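You operate a simulated robot arm through the tools that you are given. There is no shell and no other tool.

Carry out the task below with a simulated robot arm. There is one attempt and no reset: what you move stays moved.

## Task
Aim the yellow sensor at the reflector till its lamp shows; lock it.
Fine: the sensor supply goes on for it and ends off.
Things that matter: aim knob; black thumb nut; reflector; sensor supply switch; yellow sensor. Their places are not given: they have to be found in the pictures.

The check looks at the end state, three seconds after you hand in, the way a careful person would. Anything else that was tipped, shoved, dropped, spilled or broken makes it a failure.

## Robot
A 7-joint arm with a two-finger parallel gripper, fixed in place. Base frame: the origin is on the floor under the middle of its stand, x ahead of it, y to its left, z up. Units: m, degrees, N and s.
With the tool pointing down near the work surface it reaches from about 0.42 to 0.9 m from the base axis. Its first joint turns from -143.0 to 143.0 degrees. Payload 3 kg.
Tool frame: the origin (TCP) lies between the finger pads and is the grasp point; the fingertips stand 0.03 m ahead of it; z points along the fingers, y is the line along which they close. Largest opening 0.094 m; finger width 0.028, thickness 0.01; the body of the gripper, 0.05 by 0.096 m, starts 0.055 m behind the TCP.
Orientation is that of the tool frame in the base frame, as a unit quaternion [x, y, z, w]. With the fingers straight down and closing along the base's y, the tool's x points along the base's -x, its y along +y and its z along -z.

## Interface
- The arm moves only by the tool step_arm. Its argument "motion" is a list of rows, each a list of 7 numbers: the shift along the tool's x, y, z in m, then the turn, a rotation vector about the tool's x, y, z in degrees, then the finger opening in m, from 0 to 0.094. In form: [[x, y, z, wx, wy, wz, hand], ...]. A call has 1 to 20 rows; each row shifts and turns the commanded pose from where the row before left it, along the tool's axes as they then stand. Rows are played at 5 a second. More than 0.05 m and 8.6 degrees between two rows, or a gripper value outside its range, and nothing of the call is played. Where a pose cannot be reached the arm comes as near as it can. A force on the tool above 40 N (or 10 N above the force at the start of the call, whichever is more), or a blocked arm, ends the call early, and 0.2 s more pass. Each finger travels about 0.072 m/s and halts on what it meets, pressing with about 41 N; the grip force reading is that of the motor and also rises with nothing between the fingers. The clock runs only during rows and for 0.2 s after the last one: add rows that do not move to give the fingers time. The reply holds the time, the measured pose of the TCP, the force on the tool along the base axes, the opening and the grip force, in the units named above and with some noise, with the torque about the TCP (base axes, N m) and any sound that the robot's microphone picked up.
- Cameras (640 x 400 px; columns grow to the right, rows downward): "scene" is fixed at [0.222, 0.5012, 1.4992]; the picture's right is [-0.48, -0.88, 0.00], its down [-0.62, 0.34, -0.71] and it looks along [0.62, -0.34, -0.71] (base axes); focal length 242 px, centre (320, 200). "wrist" rides on the gripper at [0.076, 0.014, -0.102] in the tool frame; the picture's right is [-0.18, 0.98, 0.00], its down [-0.75, -0.14, -0.64] and it looks along [-0.63, -0.12, 0.77] (tool axes); focal length 243 px, centre (320, 200).
- camera(camera): a new picture of that camera. The clock stands still meanwhile.
- probe_pixels(camera, pixels): for up to 12 pixels [column, row] of the newest picture of that camera ("zoom" is the newest enlarged one), the place [x, y, z] in the base frame of the surface seen there, good to about 0.002 m. The clock stands still meanwhile.
- close_up(camera, box): a new picture of the part [left, top, right, bottom] of that camera's present view, enlarged. The clock stands still meanwhile.
- close_job(): hands the job in; it is judged then, once.

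Open the gripper and draw the arm clear of the work before you hand the job in, unless the task says otherwise.

The tools are called after "Emit:" as name(argument=value, ...) on one line, values as JSON. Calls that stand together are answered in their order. step_arm: Moves the arm, as the interface text tells. Its arguments: {"type":"object","properties":{"motion":{"type":"array","items":{"type":"array","items":{"type":"number"}}}},"required":["motion"]} The other tools are called the same way: camera (camera) takes a picture; probe_pixels (camera, pixels) gives the place of the surface under pixels of a picture; close_up (camera, box) takes an enlarged picture of a part of a camera's view; close_job () hands the job in.

At the start:

```text
clock: 0.0
tcp_pos: [0.4028, 0.2026, 1.3222]
orientation: [0.0, 1.0, 0.0, 0.0]
contact_force: [0.2, -0.3, -0.5]
torque: [-0.01, 0.0, 0.01]
opening: 0.0942
grasp_force: 0.1
```

scene: 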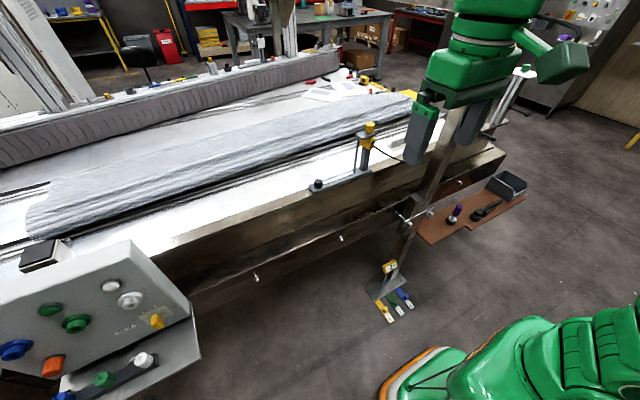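
wrist: 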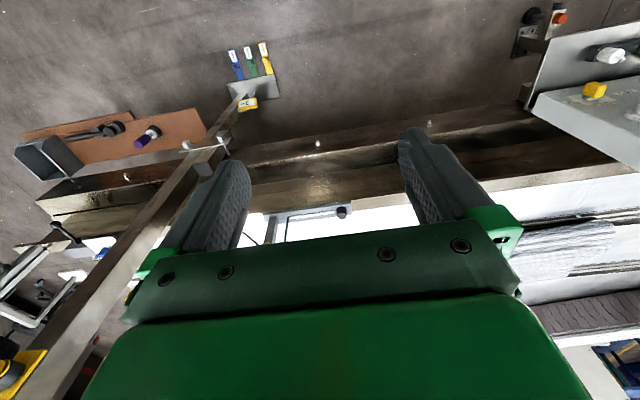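

The scene picture shows a control panel at left (0-200, 240-400), a yellow sensor on a bracket near (368,130) and other items. I'll enlarge these parts to identify them.

Emit:
close_up(camera="scene", box=[290, 100, 450, 200])

Emit:
close_up(camera="scene", box=[0, 240, 220, 400])

Emit:
close_up(camera="scene", box=[340, 160, 540, 330])

Emit:
close_up(camera="scene", box=[160, 30, 360, 155])

```text
4.00 times, centred on (370, 150) of scene
```

zoom: 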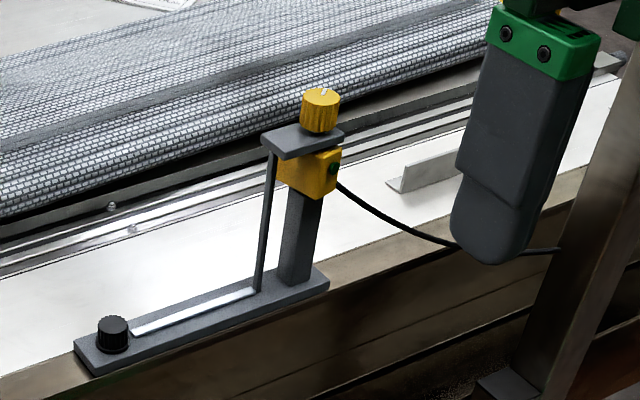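

```text
2.50 times, centred on (110, 320) of scene
```

zoom: 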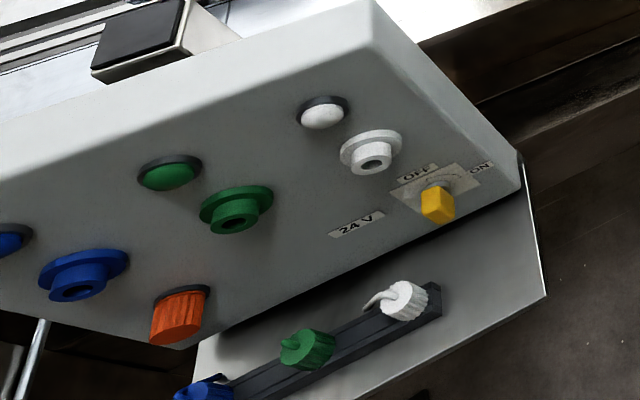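

```text
2.35 times, centred on (440, 245) of scene
```

zoom: 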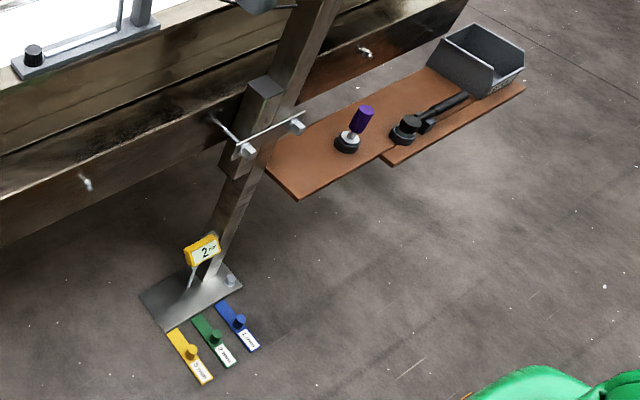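

```text
3.20 times, centred on (260, 92) of scene
```

zoom: 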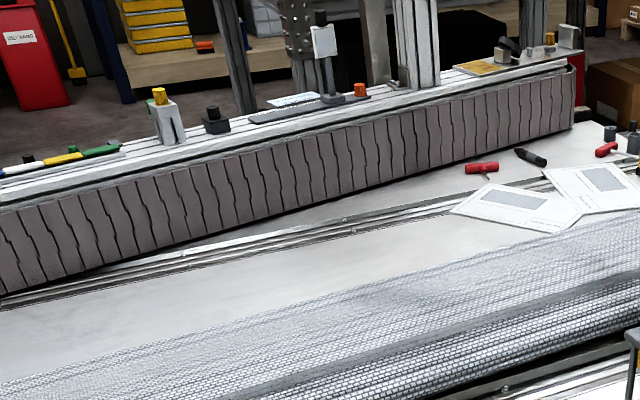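

Sensor bracket with yellow knob is at about (370,128), black thumb nut at (318,187), panel with a yellow OFF/ON selector at (158,320). I'll probe places of these.

Emit:
camera(camera="scene")

Emit:
probe_pixels(camera="scene", pixels=[[370, 124], [370, 142], [318, 184], [312, 188], [358, 172], [157, 321], [55, 365], [110, 285], [260, 92], [262, 40], [200, 75], [214, 70]])

```text
taken
```

scene: 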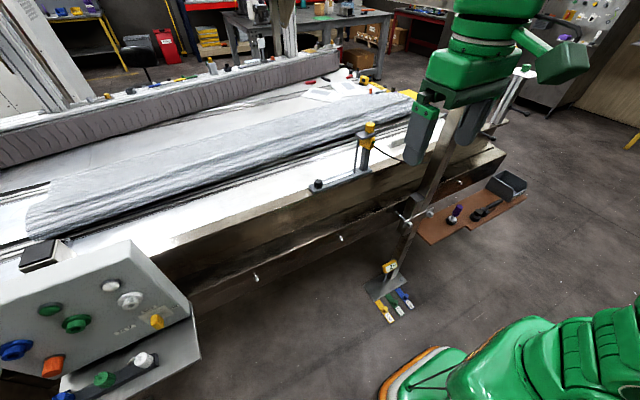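

```text
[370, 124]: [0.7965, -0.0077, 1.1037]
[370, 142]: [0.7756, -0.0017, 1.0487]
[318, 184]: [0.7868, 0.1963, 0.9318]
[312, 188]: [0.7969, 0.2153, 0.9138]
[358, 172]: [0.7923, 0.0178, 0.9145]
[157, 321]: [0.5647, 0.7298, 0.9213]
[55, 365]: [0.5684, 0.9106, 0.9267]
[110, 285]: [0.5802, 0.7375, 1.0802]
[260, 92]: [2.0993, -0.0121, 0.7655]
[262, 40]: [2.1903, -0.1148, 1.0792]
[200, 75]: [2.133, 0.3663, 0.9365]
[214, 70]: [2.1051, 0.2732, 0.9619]
```

Next I enlarge the panel's switch area and probe the panel face, to get its plane, and look at the wrist view of the bracket.

Emit:
close_up(camera="scene", box=[100, 270, 200, 345])

Emit:
probe_pixels(camera="scene", pixels=[[100, 270], [60, 290], [90, 345], [180, 300], [130, 320], [140, 330], [20, 330], [185, 320], [140, 250], [190, 300], [195, 355], [110, 385]])

Emit:
close_up(camera="wrist", box=[230, 180, 400, 286])

Emit:
close_up(camera="wrist", box=[500, 0, 640, 120])

```text
5.33 times, centred on (150, 308) of scene
```

zoom: 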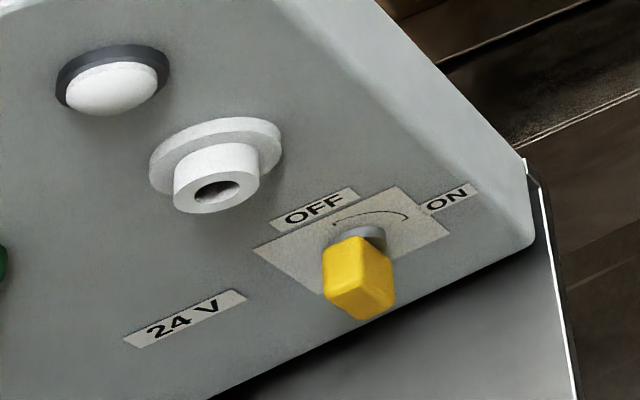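

```text
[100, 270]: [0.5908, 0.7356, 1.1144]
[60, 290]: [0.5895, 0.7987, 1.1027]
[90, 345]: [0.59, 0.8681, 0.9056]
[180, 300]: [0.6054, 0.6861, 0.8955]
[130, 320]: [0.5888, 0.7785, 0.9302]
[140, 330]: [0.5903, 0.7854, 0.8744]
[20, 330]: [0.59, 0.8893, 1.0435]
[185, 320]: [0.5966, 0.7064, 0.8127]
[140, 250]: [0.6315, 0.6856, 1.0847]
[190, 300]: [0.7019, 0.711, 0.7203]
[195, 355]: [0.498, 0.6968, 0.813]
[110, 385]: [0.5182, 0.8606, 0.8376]
```

```text
3.76 times, centred on (315, 233) of wrist
```

zoom: 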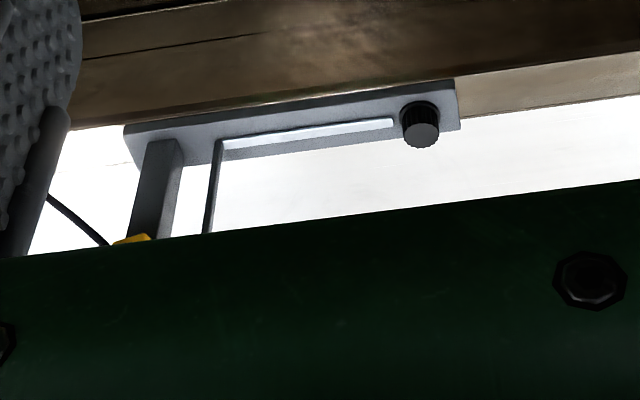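

```text
3.33 times, centred on (570, 60) of wrist
```

zoom: 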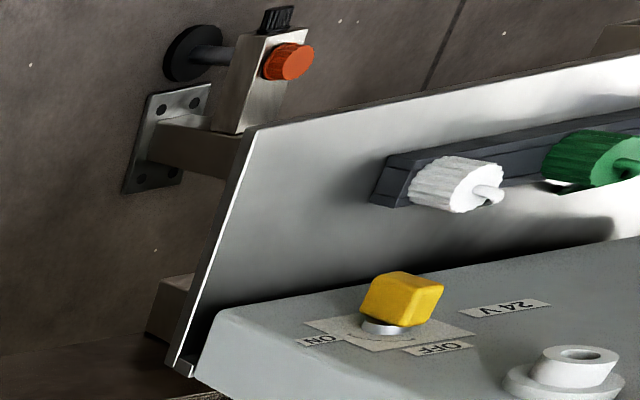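

The switch is at about (0.57,0.73,0.92) on a vertical face at x=0.59. Now I look for the reflector: candidates are the dark square at scene (42,254) and the white plate on the far rail at (262,42).

Emit:
probe_pixels(camera="scene", pixels=[[40, 254], [60, 245], [30, 258], [262, 44], [213, 66], [235, 70], [368, 145], [408, 178], [390, 265], [458, 210], [300, 100], [500, 90]])

Emit:
close_up(camera="scene", box=[190, 30, 300, 100])

Emit:
close_up(camera="scene", box=[0, 225, 80, 285])

Emit:
close_up(camera="scene", box=[340, 110, 400, 150])

```text
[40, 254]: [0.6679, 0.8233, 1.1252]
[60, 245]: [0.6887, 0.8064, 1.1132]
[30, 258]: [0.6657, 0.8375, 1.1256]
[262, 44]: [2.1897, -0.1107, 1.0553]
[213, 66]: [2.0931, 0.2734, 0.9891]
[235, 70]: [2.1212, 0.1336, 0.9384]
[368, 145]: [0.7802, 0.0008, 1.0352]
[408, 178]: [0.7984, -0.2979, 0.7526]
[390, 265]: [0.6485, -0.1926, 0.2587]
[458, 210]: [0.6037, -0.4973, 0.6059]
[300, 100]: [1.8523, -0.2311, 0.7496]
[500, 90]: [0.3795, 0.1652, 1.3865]
```

```text
5.71 times, centred on (245, 65) of scene
```

zoom: 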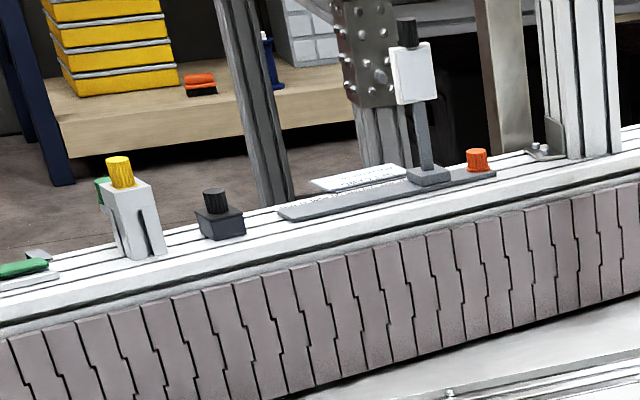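

```text
6.67 times, centred on (40, 255) of scene
```

zoom: 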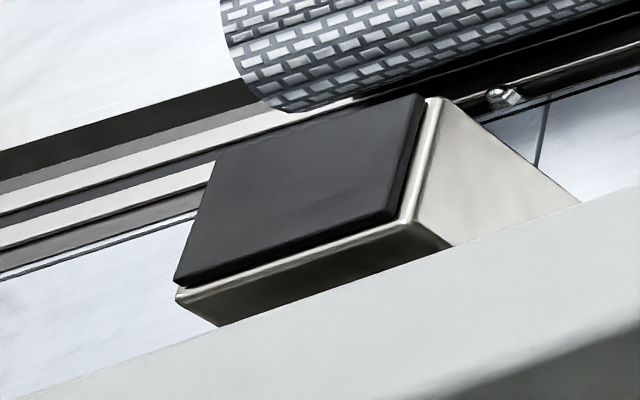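

```text
10.00 times, centred on (370, 130) of scene
```

zoom: 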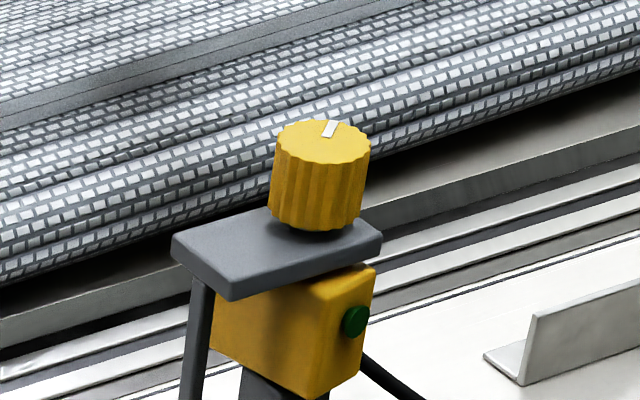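

The last enlarged picture shows the knob (white mark at (330,128)), dark green lamp at (356,320), and an angle piece at right (560,340). I'll probe these for geometry.

Emit:
probe_pixels(camera="zoom", pixels=[[330, 128], [320, 155], [290, 145], [358, 150], [355, 320], [335, 340], [315, 375], [230, 330], [300, 310], [580, 330], [500, 360], [205, 250]])

Emit:
probe_pixels(camera="scene", pixels=[[396, 143], [405, 142], [385, 150], [330, 175], [345, 165], [320, 192], [356, 140], [353, 168], [335, 185], [372, 165], [300, 215], [365, 175]])

```text
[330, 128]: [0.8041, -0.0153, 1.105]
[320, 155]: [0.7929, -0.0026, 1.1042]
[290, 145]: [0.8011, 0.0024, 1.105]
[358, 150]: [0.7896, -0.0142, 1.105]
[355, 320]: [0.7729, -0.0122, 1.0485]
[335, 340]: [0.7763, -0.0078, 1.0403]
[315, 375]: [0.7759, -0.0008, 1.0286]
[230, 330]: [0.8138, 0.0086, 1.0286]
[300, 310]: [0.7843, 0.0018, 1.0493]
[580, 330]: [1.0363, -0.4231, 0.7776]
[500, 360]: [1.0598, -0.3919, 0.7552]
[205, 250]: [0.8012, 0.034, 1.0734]
```

```text
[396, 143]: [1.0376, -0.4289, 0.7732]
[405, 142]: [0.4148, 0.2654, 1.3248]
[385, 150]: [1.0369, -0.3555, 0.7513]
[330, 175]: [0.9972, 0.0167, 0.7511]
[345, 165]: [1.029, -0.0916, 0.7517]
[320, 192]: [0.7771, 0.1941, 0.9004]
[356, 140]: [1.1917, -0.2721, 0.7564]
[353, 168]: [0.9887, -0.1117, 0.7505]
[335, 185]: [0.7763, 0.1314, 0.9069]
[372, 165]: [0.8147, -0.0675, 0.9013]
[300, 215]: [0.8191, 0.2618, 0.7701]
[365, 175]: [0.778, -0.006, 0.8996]
```

The white plate on the far rail (2.19,-0.11,1.055) matches the sensor's height and is likely the reflector; the sensor heads about +14° now. OFF is up and ON is toward -y on the switch. I move toward the panel, pitching the tool by -45° to get a head-on wrist view.

Emit:
step_arm(motion=[[0.005, 0.0357, 0.0215, 0, 0, 0, 0.094], [0.005, 0.0357, 0.0215, 0, 0, 0, 0.094], [0.005, 0.0357, 0.0215, 0, 0, 0, 0.094], [0.005, 0.0357, 0.0215, 0, 0, 0, 0.094], [0.005, 0.0357, 0.0215, 0, 0, 0, 0.094], [0.005, 0.0357, 0.0215, 0, 0, 0, 0.094], [0.005, 0.0357, 0.0215, 0, 0, 0, 0.094], [0.005, 0.0357, 0.0215, 0, 0, 0, 0.094], [0.005, 0.0357, 0.0215, 0, 0, 0, 0.094], [0.005, 0.0357, 0.0215, 0, 0, 0, 0.094], [0.005, 0.0357, 0.0215, 0, 0, 0, 0.094], [0.005, 0.0357, 0.0215, 0, 0, 0, 0.094], [0.005, 0.0357, 0.0215, 0, 0, 0, 0.094], [0.005, 0.0357, 0.0215, 0, 0, 0, 0.094], [0, 0, 0, 0, -7.5, 0, 0.094], [0, 0, 0, 0, -7.5, 0, 0.094], [0, 0, 0, 0, -7.5, 0, 0.094], [0, 0, 0, 0, -7.5, 0, 0.094], [0, 0, 0, 0, -7.5, 0, 0.094], [0, 0, 0, 0, -7.5, 0, 0.094]])

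Emit:
camera(camera="wrist")

Emit:
camera(camera="scene")

```text
clock: 4.2
tcp_pos: [0.3331, 0.702, 1.0195]
orientation: [0.001, 0.923, -0.001, 0.384]
contact_force: [0.6, -0.1, -0.6]
torque: [0.01, 0.01, -0.03]
opening: 0.094
grasp_force: 0.1
```

```text
taken
```

wrist: 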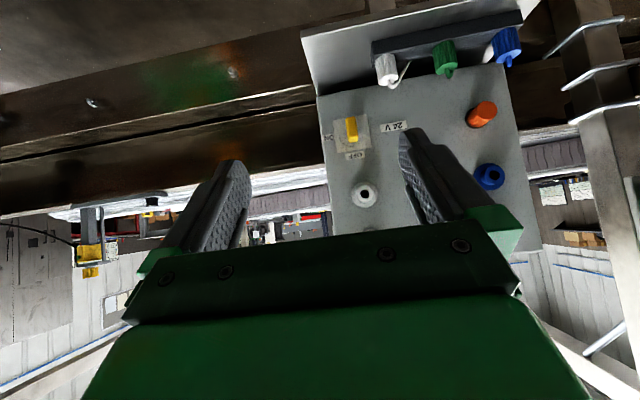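

```text
taken
```

scene: 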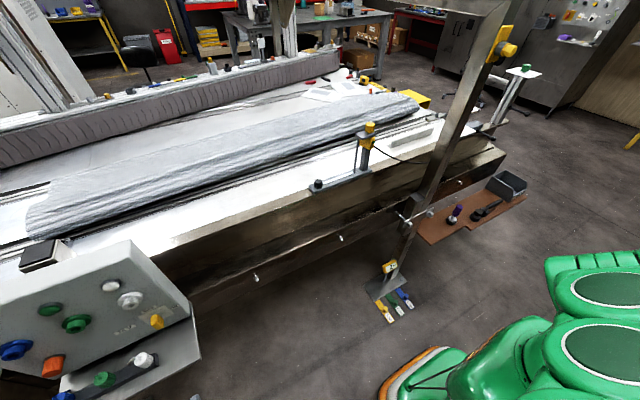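

The head-on wrist view (upside down) shows the switch at (350,130). I enlarge it, and also the yellow item on the post at scene (505,48) now uncovered.

Emit:
close_up(camera="wrist", box=[310, 90, 430, 165])

Emit:
probe_pixels(camera="zoom", pixels=[[220, 200], [195, 150], [235, 150], [190, 240], [240, 240], [210, 110], [260, 140], [300, 180], [215, 265], [95, 240], [260, 330], [480, 190]])

Emit:
probe_pixels(camera="wrist", pixels=[[580, 35], [600, 72], [590, 115], [555, 130], [560, 30], [388, 70], [480, 115], [362, 193]])

Emit:
close_up(camera="scene", box=[450, 20, 570, 95])

```text
5.33 times, centred on (370, 128) of wrist
```

zoom: 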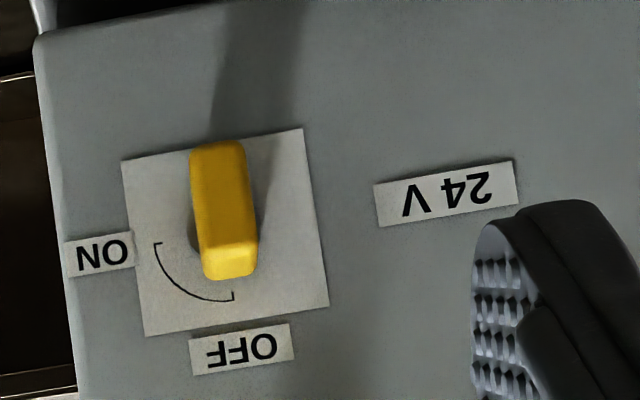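

```text
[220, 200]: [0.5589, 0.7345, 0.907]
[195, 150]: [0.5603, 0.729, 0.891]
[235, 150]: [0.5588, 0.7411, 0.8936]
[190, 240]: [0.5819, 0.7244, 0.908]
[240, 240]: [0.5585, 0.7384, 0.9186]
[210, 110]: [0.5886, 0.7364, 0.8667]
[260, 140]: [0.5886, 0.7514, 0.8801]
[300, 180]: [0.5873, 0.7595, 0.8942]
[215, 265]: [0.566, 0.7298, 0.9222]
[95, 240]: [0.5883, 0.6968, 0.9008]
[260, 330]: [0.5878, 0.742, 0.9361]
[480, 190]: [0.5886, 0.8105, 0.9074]
```

```text
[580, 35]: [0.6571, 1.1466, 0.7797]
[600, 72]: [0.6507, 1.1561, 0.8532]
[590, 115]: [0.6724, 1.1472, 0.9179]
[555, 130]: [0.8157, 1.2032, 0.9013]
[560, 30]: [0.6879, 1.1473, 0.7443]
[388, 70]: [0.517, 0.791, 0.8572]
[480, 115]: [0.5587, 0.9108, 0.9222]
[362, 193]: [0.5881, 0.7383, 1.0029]
```

```text
5.33 times, centred on (510, 58) of scene
```

zoom: 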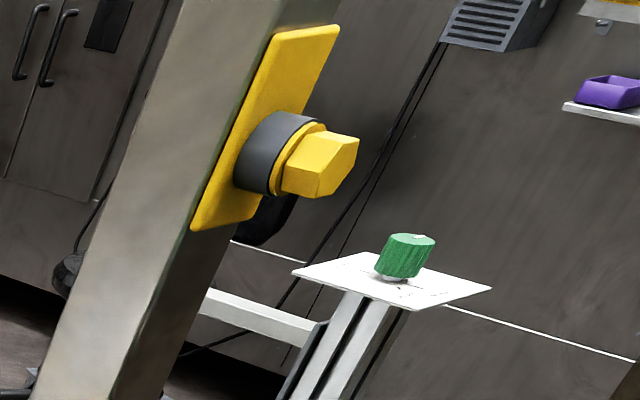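

The switch bar (zoom (222,210)) is vertical at OFF, centre about (0.559,0.734,0.907), roughly 0.013 wide; ON is toward -y. I finish pitching to point along +x and shift to be in front of it.

Emit:
step_arm(motion=[[0, 0, 0, 0, -7.5, 0, 0.05], [0, 0, 0, 0, -7.5, 0, 0.05], [0, 0, 0, 0, -7.5, 0, 0.05], [0, 0, 0, 0, -7.5, 0, 0.05], [0, 0, 0, 0, -7.5, 0, 0.05], [0, 0, 0, 0, -7.5, 0, 0.05], [0.0225, 0.0065, 0.02, 0, 0, 0, 0.05], [0.0225, 0.0065, 0.02, 0, 0, 0, 0.05], [0.0225, 0.0065, 0.02, 0, 0, 0, 0.05], [0.0225, 0.0065, 0.02, 0, 0, 0, 0.05], [0.0225, 0.0065, 0.02, 0, 0, 0, 0.05], [0, 0, 0, 0, 0, 0, 0.05]])

Emit:
camera(camera="wrist")

Emit:
camera(camera="scene")

```text
clock: 6.8
tcp_pos: [0.4311, 0.7334, 0.908]
orientation: [0.001, 0.707, -0.001, 0.707]
contact_force: [-0.1, 0.1, -0.6]
torque: [0.02, 0.01, 0.0]
opening: 0.05
grasp_force: 0.1
```

```text
taken
```

wrist: 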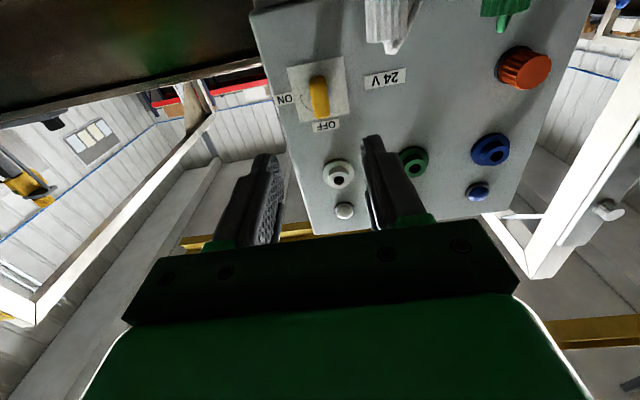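

```text
taken
```

scene: 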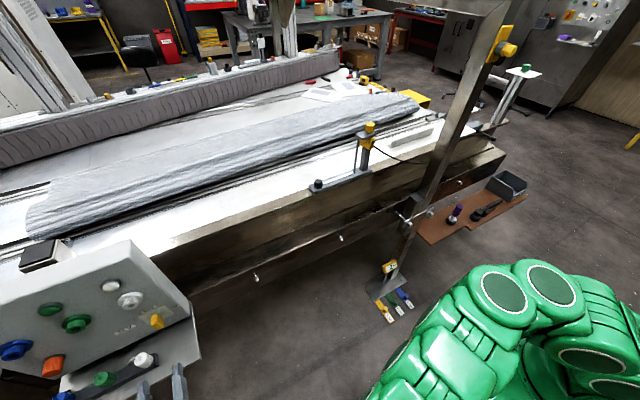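

The pose is reached; TCP (0.431,0.733,0.908) straight in front of the switch. I enlarge the wrist view to refine the handle's edges before going in.

Emit:
close_up(camera="wrist", box=[270, 50, 366, 140])

Emit:
probe_pixels(camera="wrist", pixels=[[318, 100], [313, 82], [325, 82], [316, 113], [326, 110], [319, 92], [340, 172], [343, 211], [345, 95]])

```text
4.44 times, centred on (318, 95) of wrist
```

zoom: 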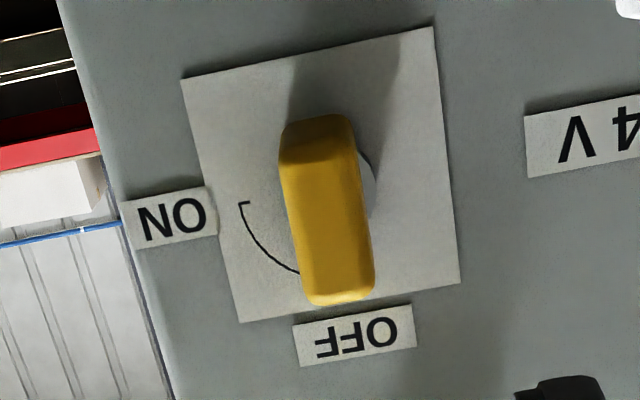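

```text
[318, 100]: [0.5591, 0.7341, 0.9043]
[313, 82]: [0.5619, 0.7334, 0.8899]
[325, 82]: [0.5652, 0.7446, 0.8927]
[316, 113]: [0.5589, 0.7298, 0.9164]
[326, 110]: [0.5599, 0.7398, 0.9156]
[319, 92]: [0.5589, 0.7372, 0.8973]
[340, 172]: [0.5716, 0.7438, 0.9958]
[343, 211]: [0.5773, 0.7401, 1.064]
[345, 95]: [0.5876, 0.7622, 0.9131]
```

The handle spans y 0.729-0.742, z 0.890-0.922, front at x 0.5585. I advance to TCP x≈0.548 with fingers open 0.05, then close.

Emit:
step_arm(motion=[[0.001, 0.001, 0.024, 0, 0, 0, 0.05], [0.001, 0.0005, 0.024, 0, 0, 0, 0.05], [0, 0, 0.024, 0, 0, 0, 0.05], [0, 0, 0.024, 0, 0, 0, 0.05], [0, 0, 0.021, 0, 0, 0, 0.05], [0, 0, 0, 0, 0, 0, 0.05]])

Emit:
camera(camera="wrist")

Emit:
close_up(camera="scene", box=[80, 260, 280, 400])

```text
clock: 8.2
tcp_pos: [0.5507, 0.7367, 0.9063]
orientation: [0.0, 0.707, 0.0, 0.707]
contact_force: [0.3, -1.1, 0.0]
torque: [-0.02, 0.01, -0.01]
opening: 0.0497
grasp_force: 0.1
```

```text
taken
```

wrist: 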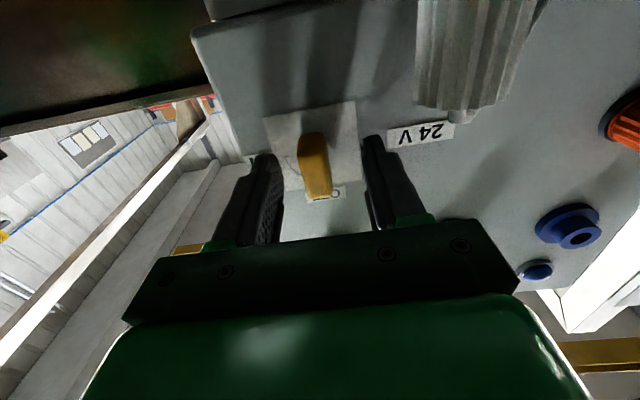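

```text
2.86 times, centred on (180, 330) of scene
```

zoom: 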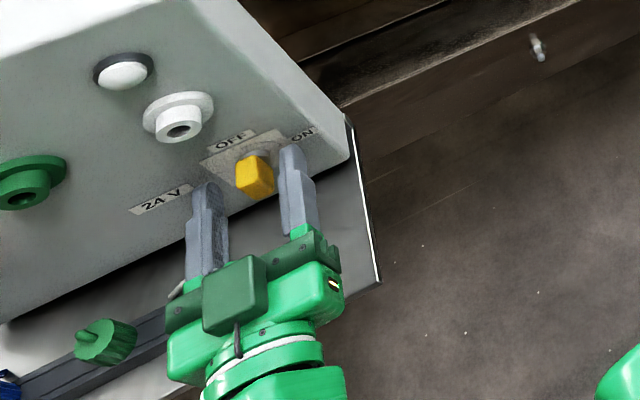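

Fingers straddle the handle at (315,165). The white plug at wrist (470,60) is near the sweep of the wrist camera side, so I probe its extents before rotating.

Emit:
probe_pixels(camera="wrist", pixels=[[440, 20], [440, 60], [470, 60], [510, 60], [425, 95], [462, 112], [470, 5], [520, 10], [312, 165], [327, 165], [303, 160], [318, 195]])

Emit:
close_up(camera="wrist", box=[240, 90, 400, 240])

```text
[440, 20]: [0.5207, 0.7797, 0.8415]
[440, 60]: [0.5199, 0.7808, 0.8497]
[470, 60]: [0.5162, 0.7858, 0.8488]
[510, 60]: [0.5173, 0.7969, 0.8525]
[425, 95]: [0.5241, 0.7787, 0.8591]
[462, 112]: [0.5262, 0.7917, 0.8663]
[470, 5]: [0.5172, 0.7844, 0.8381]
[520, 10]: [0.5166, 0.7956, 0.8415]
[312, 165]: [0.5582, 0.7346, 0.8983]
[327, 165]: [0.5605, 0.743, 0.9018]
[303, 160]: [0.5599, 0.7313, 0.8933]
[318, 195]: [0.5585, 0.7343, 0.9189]
```

```text
2.67 times, centred on (320, 165) of wrist
```

zoom: 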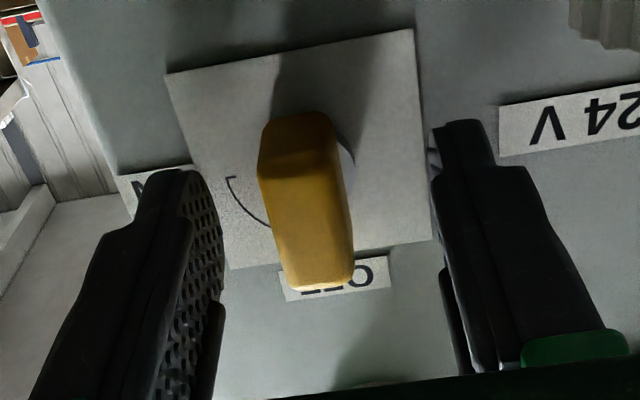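

The plug's front is at x=0.516, well ahead of the gripper body at x<0.495, so rotation is clear. I close the fingers on the handle.

Emit:
step_arm(motion=[[0, 0, 0, 0, 0, 0, 0.0], [0, 0, 0, 0, 0, 0, 0.0], [0, 0, 0, 0, 0, 0, 0.0], [0, 0, 0, 0, 0, 0, 0.0]])

Emit:
close_up(camera="wrist", box=[240, 90, 400, 240])

```text
clock: 9.0
tcp_pos: [0.5511, 0.7361, 0.906]
orientation: [0.003, 0.707, -0.003, 0.707]
contact_force: [-12.7, -15.9, 6.7]
torque: [-0.04, 0.25, 0.54]
opening: 0.0158
grasp_force: 45.8
stopped in row 4: the force on the tool passed its limit at 42 N (the readings are from after the stop); the commanded pose is now the measured one
```

```text
2.67 times, centred on (320, 165) of wrist
```

zoom: 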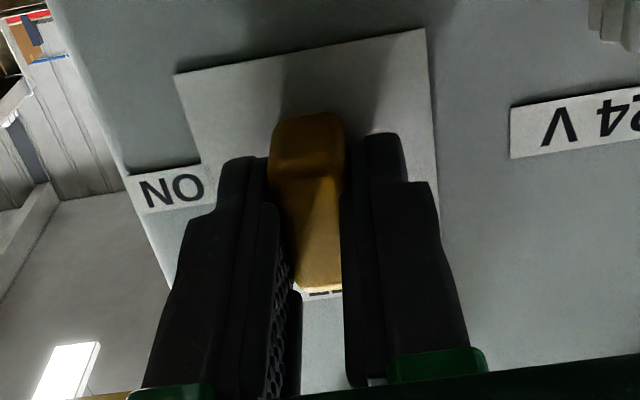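

The handle is gripped (opening 0.0158) but with a side force of -16 N in y. I relieve it with a small shift to -y and settle.

Emit:
step_arm(motion=[[0, -0.0005, 0, 0, 0, 0, 0.0], [0, -0.0005, -0.0005, 0, 0, 0, 0.0], [0, 0, 0, 0, 0, 0, 0.0]])

```text
clock: 9.8
tcp_pos: [0.5519, 0.7348, 0.9058]
orientation: [0.001, 0.707, -0.001, 0.707]
contact_force: [12.1, 15.8, 3.5]
torque: [0.06, 0.35, 0.91]
opening: 0.0158
grasp_force: 45.3
```

The y force flipped to +15.8 N, so neutral is about halfway; I shift back 0.5 mm in y.

Emit:
step_arm(motion=[[0, 0.0004, 0.0, 0, 0, 0, 0.0], [0, 0, 0, 0, 0, 0, 0.0]])

```text
clock: 10.4
tcp_pos: [0.5504, 0.7342, 0.9074]
orientation: [0.001, 0.707, -0.002, 0.707]
contact_force: [9.5, 14.1, -3.1]
torque: [0.12, -0.93, 1.07]
opening: 0.0158
grasp_force: 45.1
```

Still +14 N in y; another small +y shift.

Emit:
step_arm(motion=[[0, 0.0006, 0.0, 0, 0, 0, 0.0], [0, 0, 0, 0, 0, 0, 0.0]])

```text
clock: 11.0
tcp_pos: [0.5514, 0.7334, 0.9059]
orientation: [0.001, 0.707, -0.002, 0.707]
contact_force: [-7.0, -5.4, -6.7]
torque: [0.09, -0.92, 0.77]
opening: 0.0159
grasp_force: 45.0
```

Forces are small now. I begin turning the handle +z (toward ON) in 8° rows.

Emit:
step_arm(motion=[[0, 0, 0, 0, 0, 6, 0.0], [0, 0, 0, 0, 0, 8, 0.0], [0, 0, 0, 0, 0, 8, 0.0], [0, 0, 0, 0, 0, 8, 0.0]])

Emit:
close_up(camera="wrist", box=[240, 90, 400, 240])

```text
clock: 12.0
tcp_pos: [0.5519, 0.7344, 0.9069]
orientation: [0.187, 0.682, 0.181, 0.683]
contact_force: [-14.6, -28.2, -8.8]
torque: [-0.04, 0.68, 0.77]
opening: 0.0158
grasp_force: 45.3
```

```text
2.67 times, centred on (320, 165) of wrist
```

zoom: 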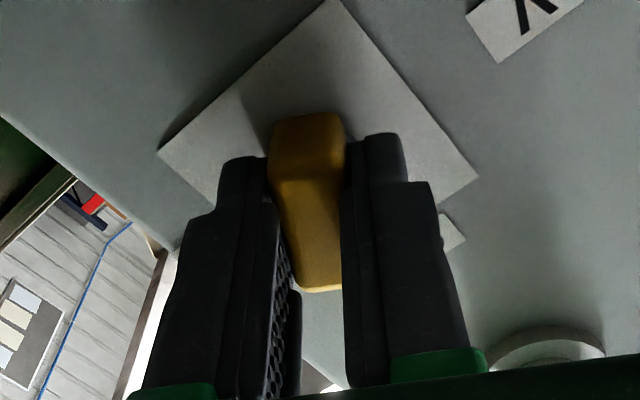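

The handle follows (30° turned). The y force is -28 N; I add a small -y correction and continue turning.

Emit:
step_arm(motion=[[-0.0003, -0.0006, -0.0005, 0, 0, 0, 0.0], [0, 0, 0, 0, 0, 6, 0.0], [0, 0, 0, 0, 0, 8, 0.0], [0, 0, 0, 0, 0, 8, 0.0]])

```text
clock: 13.2
tcp_pos: [0.5517, 0.7342, 0.9059]
orientation: [0.314, 0.634, 0.307, 0.636]
contact_force: [-2.5, -6.4, -2.4]
torque: [-0.03, -0.63, 0.52]
opening: 0.0161
grasp_force: 44.8
stopped in row 4: the force on the tool passed its limit at 43 N (the readings are from after the stop); the commanded pose is now the measured one
```

Now at about 53°, with the force transient stopping the call. I continue in smaller 4° rows.

Emit:
step_arm(motion=[[0, 0, 0, 0, 0, 4, 0.0], [0, 0, 0, 0, 0, 4, 0.0], [0, 0, 0, 0, 0, 4, 0.0], [0, 0, 0, 0, 0, 4, 0.0], [0, 0, 0, 0, 0, 4, 0.0]])

Emit:
close_up(camera="wrist", box=[240, 90, 400, 240])

```text
clock: 14.4
tcp_pos: [0.5531, 0.7349, 0.9053]
orientation: [0.418, 0.571, 0.414, 0.572]
contact_force: [-17.2, -13.6, -10.5]
torque: [-0.03, -0.61, -0.68]
opening: 0.016
grasp_force: 44.8
```

```text
2.67 times, centred on (320, 165) of wrist
```

zoom: 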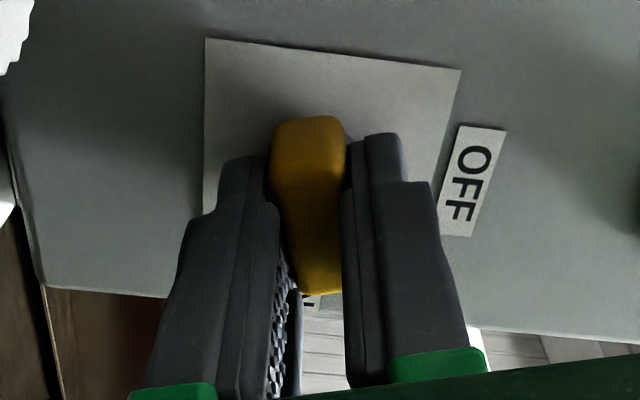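

At about 72°. I continue with 4° rows toward 90° and listen for a click.

Emit:
step_arm(motion=[[0, 0, -0.0005, 0, 0, 4, 0.0], [0, 0, 0, 0, 0, 4, 0.0], [0, 0, 0, 0, 0, 4, 0.0], [0, 0, 0, 0, 0, 4, 0.0], [0, 0, 0, 0, 0, 2, 0.0]])

Emit:
close_up(camera="wrist", box=[240, 90, 400, 240])

Emit:
close_up(camera="scene", box=[340, 110, 400, 150])

Emit:
close_up(camera="scene", box=[0, 240, 220, 400])

```text
clock: 14.7
tcp_pos: [0.5523, 0.735, 0.9054]
orientation: [0.424, 0.568, 0.417, 0.569]
contact_force: [4.9, 4.5, -1.9]
torque: [0.01, -1.14, 0.22]
opening: 0.0161
grasp_force: 45.3
out of reach, approached as far as the arm can: row 1
stopped in row 1: the force on the tool passed its limit at 47 N (the readings are from after the stop); the commanded pose is now the measured one
```

```text
2.67 times, centred on (320, 165) of wrist
```

zoom: 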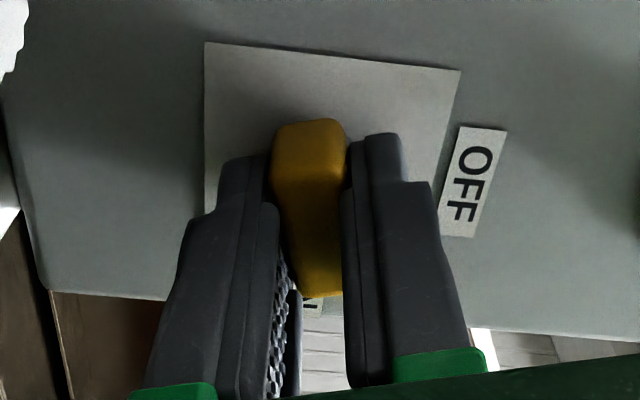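

```text
10.00 times, centred on (370, 130) of scene
```

zoom: 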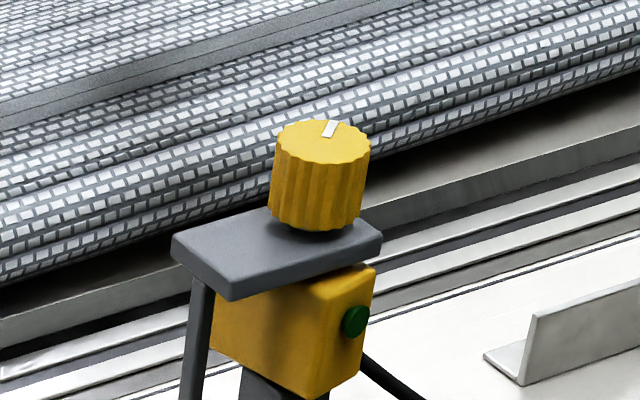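

```text
2.50 times, centred on (110, 320) of scene
```

zoom: 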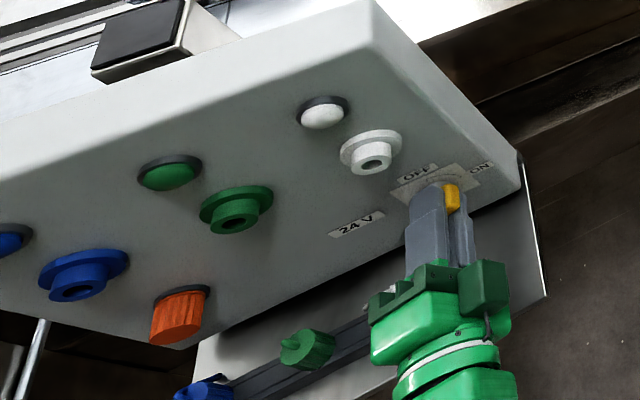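

The wrist reached its limit at ~73° of roll; the handle is still short of ON. I release, back away, and will regrip with the tool rolled about 180° the other way.

Emit:
step_arm(motion=[[0, 0, 0, 0, 0, 0, 0.04], [0, 0, 0, 0, 0, 0, 0.04], [0, 0, 0, 0, 0, 0, 0.04], [0, 0, -0.025, 0, 0, 0, 0.04], [0, 0, -0.03, 0, 0, 0, 0.04], [0, 0, -0.03, 0, 0, 0, 0.04], [0, 0, -0.03, 0, 0, 0, 0.04]])

Emit:
camera(camera="wrist")

Emit:
close_up(camera="wrist", box=[240, 40, 400, 190])

```text
clock: 16.3
tcp_pos: [0.4416, 0.752, 0.9047]
orientation: [0.425, 0.567, 0.415, 0.57]
contact_force: [-0.6, -0.4, 0.2]
torque: [0.0, 0.01, 0.04]
opening: 0.0402
grasp_force: 0.0
out of reach, approached as far as the arm can: row 6, 7
```

```text
taken
```

wrist: 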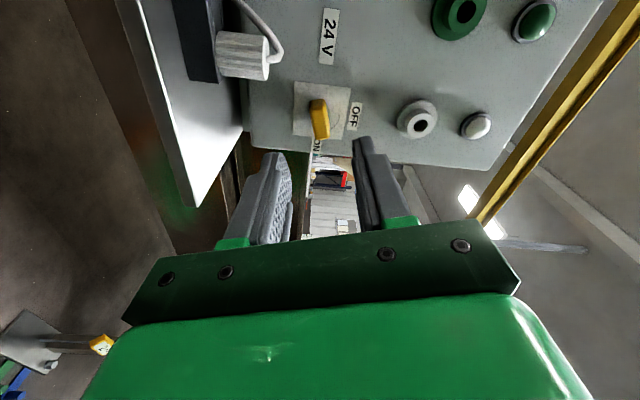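

```text
2.67 times, centred on (320, 115) of wrist
```

zoom: 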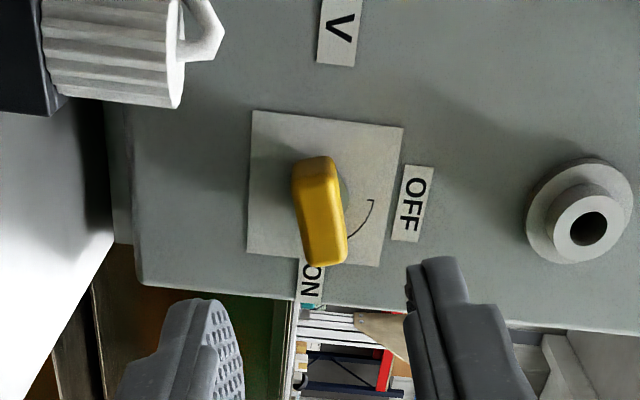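

The handle now points near the ON label. I probe its front face along its length to measure its actual angle.

Emit:
probe_pixels(camera="zoom", pixels=[[308, 185], [325, 185], [315, 215], [330, 215], [320, 240], [335, 240], [316, 175], [328, 255], [310, 200], [340, 230]])

Emit:
close_up(camera="scene", box=[120, 280, 200, 340])

Emit:
probe_pixels(camera="zoom", pixels=[[250, 300], [280, 300], [310, 300], [330, 290], [250, 280], [300, 280], [280, 320]])

```text
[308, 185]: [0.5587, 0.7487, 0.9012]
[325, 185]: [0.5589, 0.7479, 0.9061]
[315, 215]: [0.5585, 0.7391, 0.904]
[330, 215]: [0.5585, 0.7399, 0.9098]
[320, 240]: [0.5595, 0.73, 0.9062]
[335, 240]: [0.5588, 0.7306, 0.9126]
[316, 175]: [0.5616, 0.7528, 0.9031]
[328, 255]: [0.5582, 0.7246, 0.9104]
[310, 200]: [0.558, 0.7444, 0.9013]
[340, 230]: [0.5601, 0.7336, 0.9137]
```

```text
6.67 times, centred on (160, 310) of scene
```

zoom: 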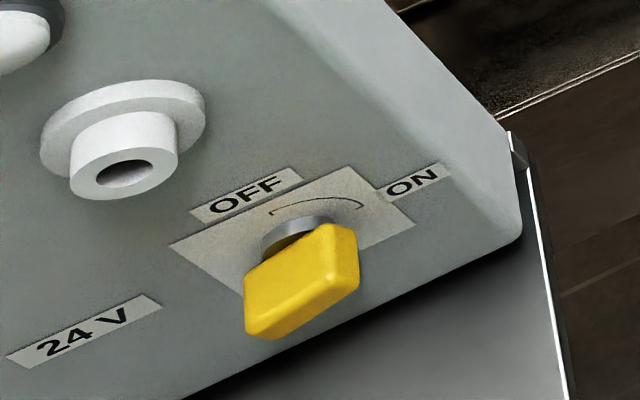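

```text
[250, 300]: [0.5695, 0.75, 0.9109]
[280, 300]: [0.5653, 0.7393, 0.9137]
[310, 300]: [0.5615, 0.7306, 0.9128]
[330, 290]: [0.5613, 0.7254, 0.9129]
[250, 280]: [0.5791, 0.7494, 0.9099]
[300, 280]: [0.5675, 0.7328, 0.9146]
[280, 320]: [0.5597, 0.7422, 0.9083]
```

The handle sits at about 72° (17.6° short of horizontal ON). I roll the tool back by 180° in place, well clear of the panel, to regrip from the other side.

Emit:
step_arm(motion=[[0, 0, 0, 0, 0, -8, 0.04], [0, 0, 0, 0, 0, -8, 0.04], [0, 0, 0, 0, 0, -8, 0.04], [0, 0, 0, 0, 0, -8, 0.04], [0, 0, 0, 0, 0, -8, 0.04], [0, 0, 0, 0, 0, -8, 0.04], [0, 0, 0, 0, 0, -8, 0.04], [0, 0, 0, 0, 0, -8, 0.04], [0, 0, 0, 0, 0, -8, 0.04], [0, 0, 0, 0, 0, -8, 0.04], [0, 0, 0, 0, 0, -8, 0.04], [0, 0, 0, 0, 0, -8, 0.04], [0, 0, 0, 0, 0, -8, 0.04], [0, 0, 0, 0, 0, -8, 0.04], [0, 0, 0, 0, 0, -8, 0.04], [0, 0, 0, 0, 0, -8, 0.04], [0, 0, 0, 0, 0, -8, 0.04], [0, 0, 0, 0, 0, -8, 0.04]])

Emit:
camera(camera="wrist")

```text
clock: 20.1
tcp_pos: [0.4406, 0.7527, 0.9044]
orientation: [-0.409, 0.579, -0.413, 0.572]
contact_force: [0.6, -0.7, -0.4]
torque: [0.03, 0.01, 0.0]
opening: 0.0401
grasp_force: 0.1
```

```text
taken
```

wrist: 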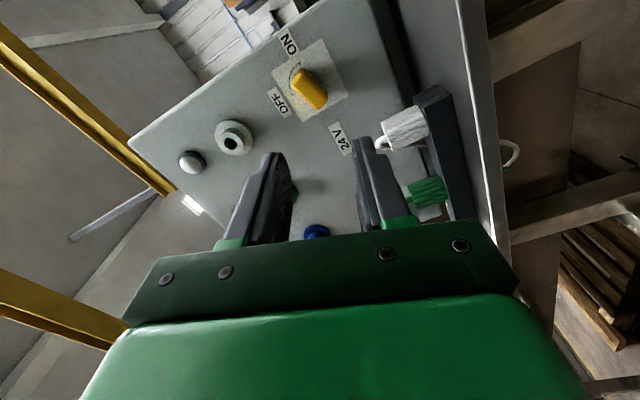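

Roll is -71°. I continue to about -107.6° to match the handle, then line up at y 0.7365, z 0.9065.

Emit:
step_arm(motion=[[0, 0, 0, 0, 0, -8, 0.04], [0, 0, 0, 0, 0, -8, 0.04], [0, 0, 0, 0, 0, -8, 0.04], [0, 0, 0, 0, 0, -8, 0.04], [0, 0, 0, 0, 0, -4.6, 0.04], [0.0161, 0.003, 0, 0, 0, 0, 0.04], [0, 0, 0, 0, 0, 0, 0.04]])

Emit:
camera(camera="wrist")

Emit:
close_up(camera="wrist", box=[260, 40, 400, 170])

```text
clock: 21.7
tcp_pos: [0.4392, 0.735, 0.9057]
orientation: [0.57, -0.421, 0.571, -0.414]
contact_force: [-0.6, 0.0, -0.5]
torque: [0.03, 0.03, 0.0]
opening: 0.0398
grasp_force: 0.0
```

```text
taken
```

wrist: 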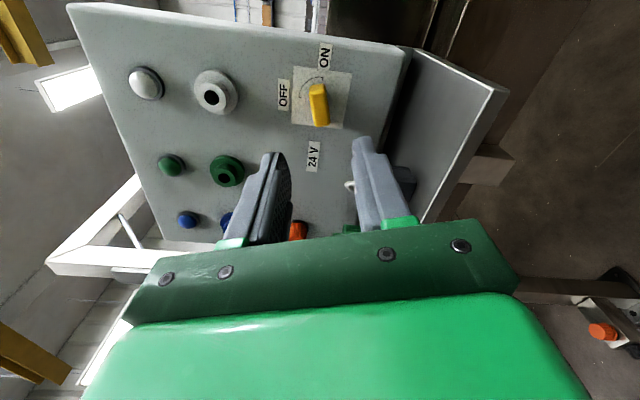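

```text
3.08 times, centred on (330, 105) of wrist
```

zoom: 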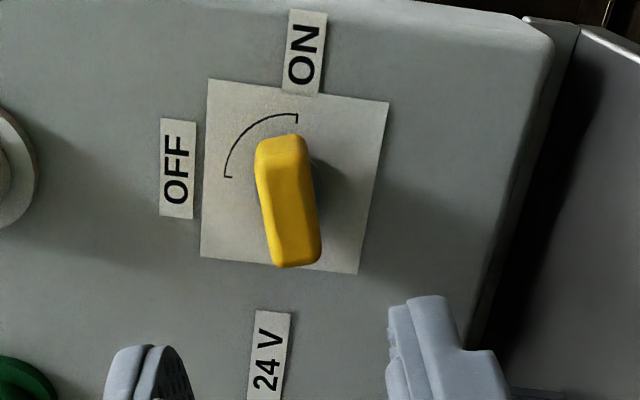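

Aligned with the handle (zoom (288,200)). I advance to x≈0.55 and close on it.

Emit:
step_arm(motion=[[-0.0008, -0.0007, 0.025, 0, 0, 0, 0.04], [0, 0, 0.025, 0, 0, 0, 0.04], [0, 0, 0.025, 0, 0, 0, 0.04], [0, 0, 0.02, 0, 0, 0, 0.04], [0, 0, 0.015, 0, 0, 0, 0.04], [0, 0, 0, 0, 0, 0, 0.04], [0, 0, 0, 0, 0, 0, 0.015], [0, 0, 0, 0, 0, 0, 0.015], [0, 0, 0, 0, 0, 0, 0.012]])

Emit:
close_up(camera="wrist", box=[240, 90, 400, 240])

```text
clock: 23.7
tcp_pos: [0.5511, 0.7364, 0.9069]
orientation: [0.571, -0.421, 0.571, -0.413]
contact_force: [-3.4, -7.2, -14.7]
torque: [0.0, 0.06, -0.23]
opening: 0.0216
grasp_force: 8.5
```

```text
2.67 times, centred on (320, 165) of wrist
```

zoom: 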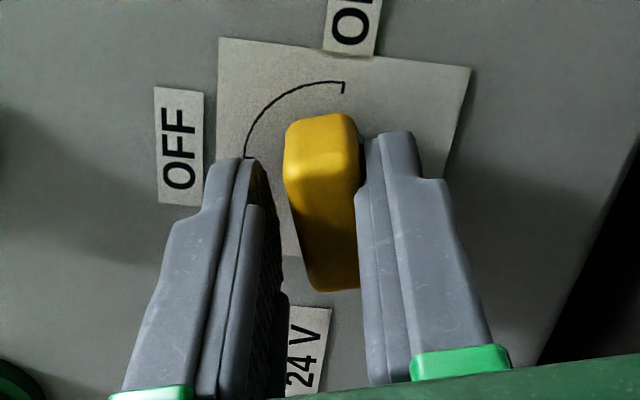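

The right finger touches first; I shift the hand about 2.8 mm along tool +y to centre, then close fully.

Emit:
step_arm(motion=[[0, 0.0014, 0, 0, 0, 0, 0.02], [0, 0.0014, 0, 0, 0, 0, 0.018], [0, 0, 0, 0, 0, 0, 0.012], [0, 0, 0, 0, 0, 0, 0.0]])

Emit:
close_up(camera="wrist", box=[240, 90, 400, 240])

```text
clock: 24.7
tcp_pos: [0.5515, 0.7359, 0.905]
orientation: [0.57, -0.421, 0.571, -0.414]
contact_force: [-2.8, 2.7, 2.2]
torque: [-0.03, -1.14, -0.02]
opening: 0.0159
grasp_force: 44.8
```

```text
2.67 times, centred on (320, 165) of wrist
```

zoom: 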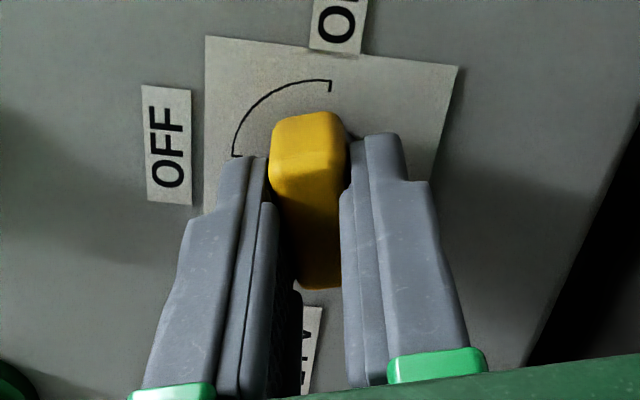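

The handle is gripped with low force. I turn it the remaining +18-20° in small rows toward ON.

Emit:
step_arm(motion=[[0, 0, 0, 0, 0, 4, 0.0], [0, 0, 0, 0, 0, 4, 0.0], [0, 0, 0, 0, 0, 4, 0.0], [0, 0, 0, 0, 0, 4, 0.0], [0, 0, 0, 0, 0, 2, 0.0], [0, 0, 0, 0, 0, 0, 0.0]])

Emit:
close_up(camera="wrist", box=[240, 90, 400, 240])

Emit:
close_up(camera="scene", box=[340, 110, 400, 150])

```text
clock: 26.0
tcp_pos: [0.5497, 0.7363, 0.9044]
orientation: [-0.496, 0.505, -0.499, 0.5]
contact_force: [-5.9, -9.5, 2.1]
torque: [-0.42, -0.26, -0.07]
opening: 0.0155
grasp_force: 45.1
stopped in row 6: the force on the tool passed its limit at 42 N (the readings are from after the stop); the commanded pose is now the measured one
```

```text
2.67 times, centred on (320, 165) of wrist
```

zoom: 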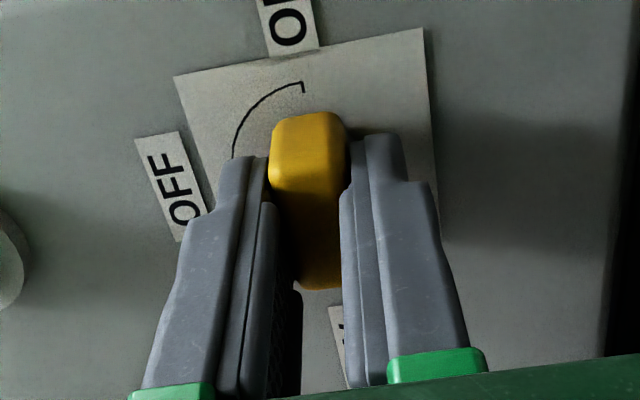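

```text
10.00 times, centred on (370, 130) of scene
```

zoom: 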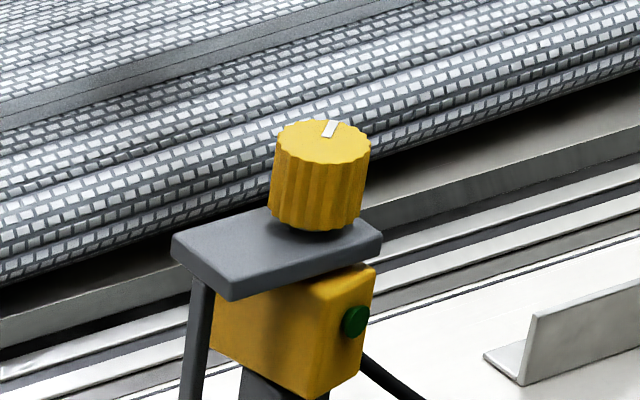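

The roll is -89° and an opposing torque of -0.42 N m about x suggests the stop at ON is reached. I release, back off and check.

Emit:
step_arm(motion=[[0, 0, 0, 0, 0, 0, 0.04], [0, 0, 0, 0, 0, 0, 0.04], [0, 0, 0, 0, 0, 0, 0.04], [0, 0, -0.025, 0, 0, 0, 0.04], [0, 0, -0.03, 0, 0, 0, 0.04], [0, 0, -0.03, 0, 0, 0, 0.04], [0, 0, -0.035, 0, 0, 0, 0.04]])

Emit:
camera(camera="wrist")

Emit:
close_up(camera="scene", box=[60, 260, 220, 360])

Emit:
close_up(camera="wrist", box=[260, 40, 400, 170])

```text
clock: 27.6
tcp_pos: [0.4307, 0.736, 0.9063]
orientation: [-0.496, 0.504, -0.5, 0.499]
contact_force: [-0.4, -0.1, -0.2]
torque: [-0.02, 0.02, -0.04]
opening: 0.0401
grasp_force: 0.1
```

```text
taken
```

wrist: 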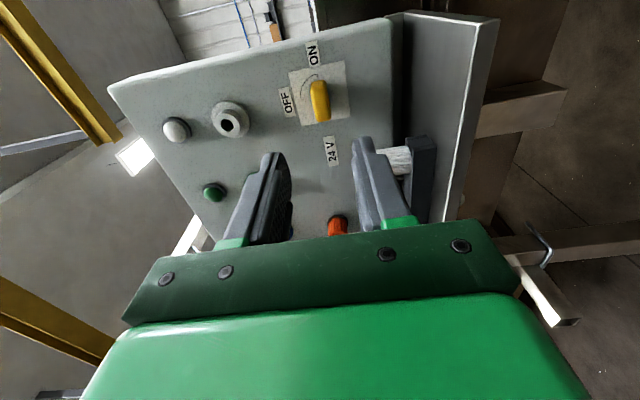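

```text
4.00 times, centred on (140, 310) of scene
```

zoom: 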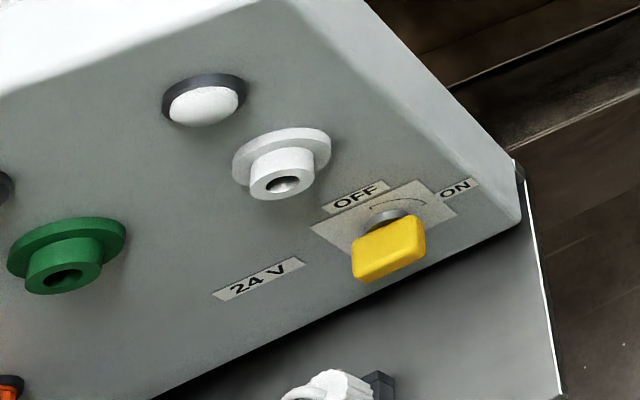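

```text
3.08 times, centred on (330, 105) of wrist
```

zoom: 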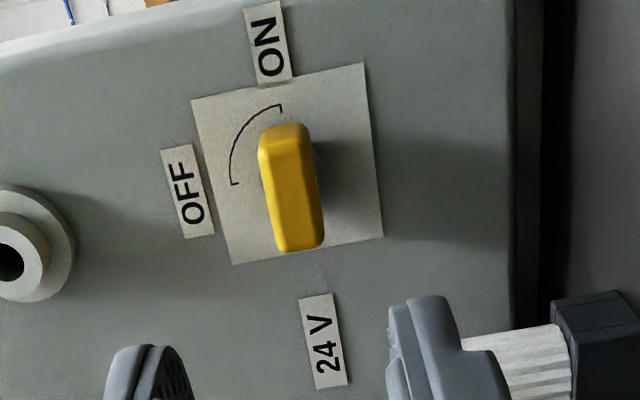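

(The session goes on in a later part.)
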